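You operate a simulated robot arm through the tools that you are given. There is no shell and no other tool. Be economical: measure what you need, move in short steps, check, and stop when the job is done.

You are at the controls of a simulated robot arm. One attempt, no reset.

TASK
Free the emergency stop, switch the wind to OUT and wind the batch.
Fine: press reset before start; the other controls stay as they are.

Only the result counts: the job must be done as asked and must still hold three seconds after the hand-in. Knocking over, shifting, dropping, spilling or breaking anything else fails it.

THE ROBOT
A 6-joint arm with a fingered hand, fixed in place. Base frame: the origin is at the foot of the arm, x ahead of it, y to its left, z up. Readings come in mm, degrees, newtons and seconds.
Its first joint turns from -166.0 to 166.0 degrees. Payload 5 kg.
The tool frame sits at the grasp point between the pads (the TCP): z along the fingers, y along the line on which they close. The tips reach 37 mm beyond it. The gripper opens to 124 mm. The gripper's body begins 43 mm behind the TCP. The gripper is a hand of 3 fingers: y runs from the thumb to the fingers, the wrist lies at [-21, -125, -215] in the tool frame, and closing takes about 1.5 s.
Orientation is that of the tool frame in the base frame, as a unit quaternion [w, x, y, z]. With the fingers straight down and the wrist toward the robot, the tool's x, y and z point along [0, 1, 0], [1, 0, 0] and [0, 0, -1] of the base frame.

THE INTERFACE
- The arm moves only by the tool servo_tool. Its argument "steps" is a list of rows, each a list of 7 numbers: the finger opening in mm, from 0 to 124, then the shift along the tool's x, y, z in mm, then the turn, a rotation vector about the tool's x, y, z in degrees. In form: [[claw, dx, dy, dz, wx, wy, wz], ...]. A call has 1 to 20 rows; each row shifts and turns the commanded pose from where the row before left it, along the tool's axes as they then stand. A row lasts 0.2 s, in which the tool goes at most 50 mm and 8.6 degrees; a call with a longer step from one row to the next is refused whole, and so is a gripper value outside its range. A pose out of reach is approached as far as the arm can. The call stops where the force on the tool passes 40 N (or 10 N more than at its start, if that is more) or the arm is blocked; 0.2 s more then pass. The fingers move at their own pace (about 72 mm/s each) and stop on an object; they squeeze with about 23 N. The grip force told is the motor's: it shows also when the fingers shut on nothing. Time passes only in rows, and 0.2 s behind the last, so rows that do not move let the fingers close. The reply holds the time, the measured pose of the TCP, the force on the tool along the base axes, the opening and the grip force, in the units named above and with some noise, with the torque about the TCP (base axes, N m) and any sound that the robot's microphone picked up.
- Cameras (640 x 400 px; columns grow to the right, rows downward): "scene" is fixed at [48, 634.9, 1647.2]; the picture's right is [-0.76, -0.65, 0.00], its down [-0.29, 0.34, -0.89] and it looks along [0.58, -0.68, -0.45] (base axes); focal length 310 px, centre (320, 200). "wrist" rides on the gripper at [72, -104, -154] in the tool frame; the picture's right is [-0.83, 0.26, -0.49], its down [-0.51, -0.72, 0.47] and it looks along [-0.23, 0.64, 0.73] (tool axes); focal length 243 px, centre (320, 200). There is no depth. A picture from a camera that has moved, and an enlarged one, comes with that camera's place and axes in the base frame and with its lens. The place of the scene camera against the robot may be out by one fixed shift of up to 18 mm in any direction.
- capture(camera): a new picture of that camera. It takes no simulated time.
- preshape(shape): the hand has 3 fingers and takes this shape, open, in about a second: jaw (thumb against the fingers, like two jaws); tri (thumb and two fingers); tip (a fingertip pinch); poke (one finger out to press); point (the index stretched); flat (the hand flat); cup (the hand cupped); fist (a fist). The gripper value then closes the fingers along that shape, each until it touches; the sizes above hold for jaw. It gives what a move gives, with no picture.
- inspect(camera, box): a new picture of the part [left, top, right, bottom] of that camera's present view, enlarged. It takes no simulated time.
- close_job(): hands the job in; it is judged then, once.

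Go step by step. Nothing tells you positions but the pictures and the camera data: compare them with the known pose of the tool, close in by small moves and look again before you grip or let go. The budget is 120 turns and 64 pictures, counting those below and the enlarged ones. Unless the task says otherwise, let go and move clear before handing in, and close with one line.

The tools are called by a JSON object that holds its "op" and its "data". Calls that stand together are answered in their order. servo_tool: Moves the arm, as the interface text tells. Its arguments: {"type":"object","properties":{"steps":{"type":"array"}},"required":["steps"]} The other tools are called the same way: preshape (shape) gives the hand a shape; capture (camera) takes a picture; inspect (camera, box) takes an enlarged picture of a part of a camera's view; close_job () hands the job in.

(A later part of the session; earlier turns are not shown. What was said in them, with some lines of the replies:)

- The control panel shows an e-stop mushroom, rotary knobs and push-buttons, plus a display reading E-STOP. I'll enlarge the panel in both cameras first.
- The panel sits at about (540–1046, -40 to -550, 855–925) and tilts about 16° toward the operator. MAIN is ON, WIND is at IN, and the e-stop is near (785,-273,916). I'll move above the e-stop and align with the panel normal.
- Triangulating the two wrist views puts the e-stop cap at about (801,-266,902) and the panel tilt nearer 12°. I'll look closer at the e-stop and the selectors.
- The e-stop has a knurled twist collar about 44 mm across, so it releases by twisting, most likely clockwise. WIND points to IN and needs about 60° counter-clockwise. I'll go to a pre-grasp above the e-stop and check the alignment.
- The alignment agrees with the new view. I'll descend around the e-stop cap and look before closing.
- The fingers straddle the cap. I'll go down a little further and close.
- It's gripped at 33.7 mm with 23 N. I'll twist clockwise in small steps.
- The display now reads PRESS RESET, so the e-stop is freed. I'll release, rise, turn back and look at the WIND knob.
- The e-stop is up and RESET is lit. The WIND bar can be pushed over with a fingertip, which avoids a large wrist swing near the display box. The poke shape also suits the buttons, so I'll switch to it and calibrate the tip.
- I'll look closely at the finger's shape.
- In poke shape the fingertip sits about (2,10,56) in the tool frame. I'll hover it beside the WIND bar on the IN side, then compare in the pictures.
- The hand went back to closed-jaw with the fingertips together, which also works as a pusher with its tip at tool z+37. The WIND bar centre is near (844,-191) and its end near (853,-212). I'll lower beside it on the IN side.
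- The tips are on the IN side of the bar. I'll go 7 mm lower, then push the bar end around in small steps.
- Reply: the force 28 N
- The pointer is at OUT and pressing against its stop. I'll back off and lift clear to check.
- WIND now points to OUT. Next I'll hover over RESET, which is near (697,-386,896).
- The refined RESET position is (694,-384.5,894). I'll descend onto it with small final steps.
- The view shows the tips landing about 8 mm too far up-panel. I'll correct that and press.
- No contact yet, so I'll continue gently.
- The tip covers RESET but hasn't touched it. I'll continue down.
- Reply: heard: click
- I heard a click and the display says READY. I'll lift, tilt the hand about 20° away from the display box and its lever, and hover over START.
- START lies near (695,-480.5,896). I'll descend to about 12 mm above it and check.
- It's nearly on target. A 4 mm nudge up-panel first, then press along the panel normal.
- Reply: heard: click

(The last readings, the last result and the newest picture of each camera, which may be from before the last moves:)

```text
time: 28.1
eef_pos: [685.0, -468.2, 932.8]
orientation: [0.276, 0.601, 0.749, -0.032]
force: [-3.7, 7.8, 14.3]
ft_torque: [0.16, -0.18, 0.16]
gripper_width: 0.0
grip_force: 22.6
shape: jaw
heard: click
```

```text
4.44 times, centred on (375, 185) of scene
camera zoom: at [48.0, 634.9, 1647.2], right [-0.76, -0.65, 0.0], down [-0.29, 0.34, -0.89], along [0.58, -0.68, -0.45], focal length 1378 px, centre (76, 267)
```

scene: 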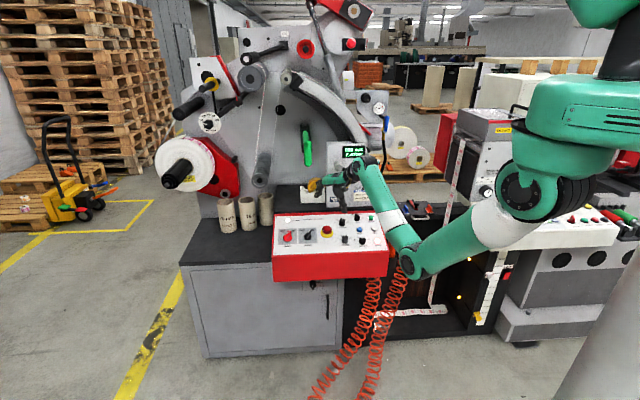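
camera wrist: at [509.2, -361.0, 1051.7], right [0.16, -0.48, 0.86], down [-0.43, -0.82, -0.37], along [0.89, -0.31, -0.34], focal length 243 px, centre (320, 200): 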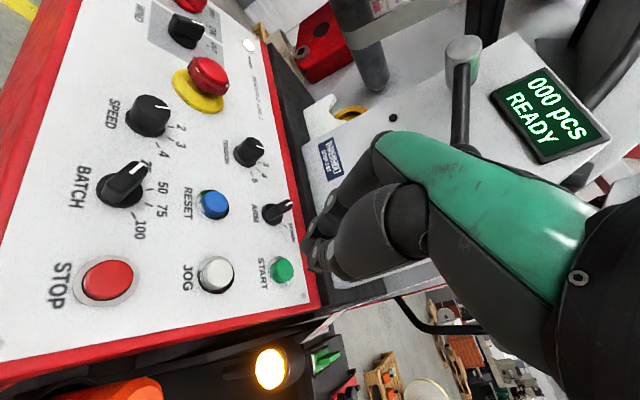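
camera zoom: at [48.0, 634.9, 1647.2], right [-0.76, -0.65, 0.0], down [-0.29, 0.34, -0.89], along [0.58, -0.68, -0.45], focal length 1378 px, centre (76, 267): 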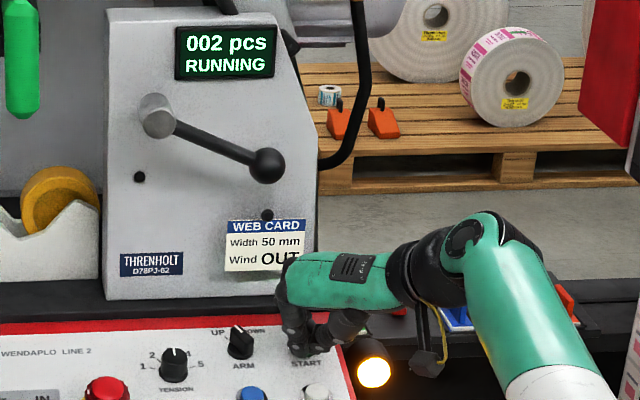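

It's RUNNING with the count going up. I'll lift straight off, retreat up and back, and let the batch run.

{"op": "servo_tool", "data": {"steps": [[0, -2.9, 1.8, -9.4, 0, 0, 0], [0, 0, 0, -20, 0, 0, 0], [0, 0, 0, -40, 0, 0, 0], [0, 0, 0, -40, 0, 0, 0], [0, 0, 0, 0, 0, 0, 0], [0, 0, 0, 0, 0, 0, 0], [0, 0, 0, 0, 0, 0, 0], [0, 0, 0, 0, 0, 0, 0], [0, 0, 0, 0, 0, 0, 0], [0, 0, 0, 0, 0, 0, 0], [0, 0, 0, 0, 0, 0, 0], [0, 0, 0, 0, 0, 0, 0], [0, 0, 0, 0, 0, 0, 0], [0, 0, 0, 0, 0, 0, 0], [0, 0, 0, 0, 0, 0, 0], [0, 0, 0, 0, 0, 0, 0], [0, 0, 0, 0, 0, 0, 0], [0, 0, 0, 0, 0, 0, 0], [0, 0, 0, 0, 0, 0, 0], [0, 0, 0, 0, 0, 0, 0]]}}

{"op": "inspect", "data": {"camera": "scene", "box": [260, 130, 420, 230]}}

```text
time: 32.3
eef_pos: [645.7, -427.9, 1023.9]
orientation: [0.274, 0.601, 0.75, -0.033]
force: [-0.7, -1.2, 0.4]
ft_torque: [0.0, -0.03, 0.01]
gripper_width: 0.0
grip_force: 22.5
shape: jaw
```

```text
4.00 times, centred on (340, 180) of scene
camera zoom: at [48.0, 634.9, 1647.2], right [-0.76, -0.65, 0.0], down [-0.29, 0.34, -0.89], along [0.58, -0.68, -0.45], focal length 1240 px, centre (240, 280)
```

zoom: 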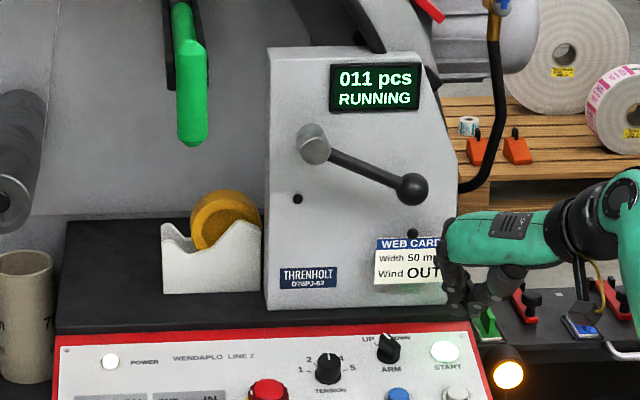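

The count is at 011, running at about 2 pcs/s toward a batch of 25. I'll wait for it to finish.

{"op": "servo_tool", "data": {"steps": [[0, 0, 0, 0, 0, 0, 0], [0, 0, 0, 0, 0, 0, 0], [0, 0, 0, 0, 0, 0, 0], [0, 0, 0, 0, 0, 0, 0], [0, 0, 0, 0, 0, 0, 0], [0, 0, 0, 0, 0, 0, 0], [0, 0, 0, 0, 0, 0, 0], [0, 0, 0, 0, 0, 0, 0], [0, 0, 0, 0, 0, 0, 0], [0, 0, 0, 0, 0, 0, 0], [0, 0, 0, 0, 0, 0, 0], [0, 0, 0, 0, 0, 0, 0], [0, 0, 0, 0, 0, 0, 0], [0, 0, 0, 0, 0, 0, 0], [0, 0, 0, 0, 0, 0, 0], [0, 0, 0, 0, 0, 0, 0], [0, 0, 0, 0, 0, 0, 0], [0, 0, 0, 0, 0, 0, 0], [0, 0, 0, 0, 0, 0, 0], [0, 0, 0, 0, 0, 0, 0]]}}

{"op": "servo_tool", "data": {"steps": [[0, 0, 0, 0, 0, 0, 0], [0, 0, 0, 0, 0, 0, 0], [0, 0, 0, 0, 0, 0, 0], [0, 0, 0, 0, 0, 0, 0], [0, 0, 0, 0, 0, 0, 0], [0, 0, 0, 0, 0, 0, 0], [0, 0, 0, 0, 0, 0, 0], [0, 0, 0, 0, 0, 0, 0], [0, 0, 0, 0, 0, 0, 0], [0, 0, 0, 0, 0, 0, 0], [0, 0, 0, 0, 0, 0, 0], [0, 0, 0, 0, 0, 0, 0], [0, 0, 0, 0, 0, 0, 0], [0, 0, 0, 0, 0, 0, 0], [0, 0, 0, 0, 0, 0, 0], [0, 0, 0, 0, 0, 0, 0], [0, 0, 0, 0, 0, 0, 0], [0, 0, 0, 0, 0, 0, 0], [0, 0, 0, 0, 0, 0, 0], [0, 0, 0, 0, 0, 0, 0]]}}

{"op": "inspect", "data": {"camera": "scene", "box": [260, 140, 420, 260]}}

```text
time: 36.5
eef_pos: [645.3, -427.3, 1024.5]
orientation: [0.274, 0.602, 0.749, -0.033]
force: [0.3, -0.1, 0.1]
ft_torque: [0.0, 0.03, -0.03]
gripper_width: 0.0
grip_force: 22.6
shape: jaw
```

```text
time: 40.7
eef_pos: [644.4, -427.3, 1023.2]
orientation: [0.275, 0.602, 0.749, -0.032]
force: [0.4, 0.7, -0.5]
ft_torque: [0.03, -0.01, 0.01]
gripper_width: 0.1
grip_force: 23.2
shape: jaw
```

```text
3.33 times, centred on (340, 200) of scene
camera zoom: at [48.0, 634.9, 1647.2], right [-0.76, -0.65, 0.0], down [-0.29, 0.34, -0.89], along [0.58, -0.68, -0.45], focal length 1033 px, centre (253, 200)
```

zoom: 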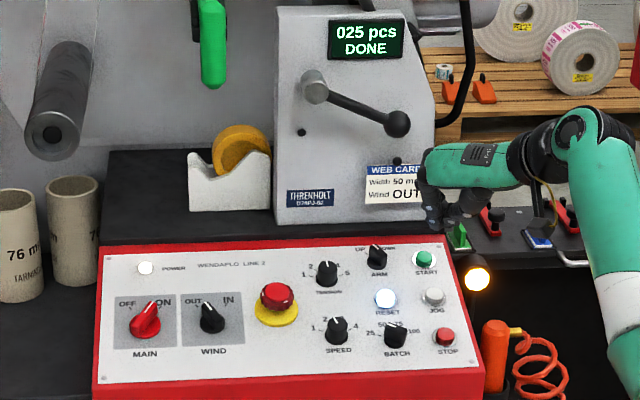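

The display reads 025 pcs DONE, WIND is at OUT, the e-stop is free, the other controls look unchanged and the hand is clear. I'll hand in now.

{"op": "close_job", "data": {}}

```text
The job is handed in.
```

The e-stop is freed, the wind is at OUT, and after reset and start the batch wound to 025 pcs (DONE); the other controls look unchanged.
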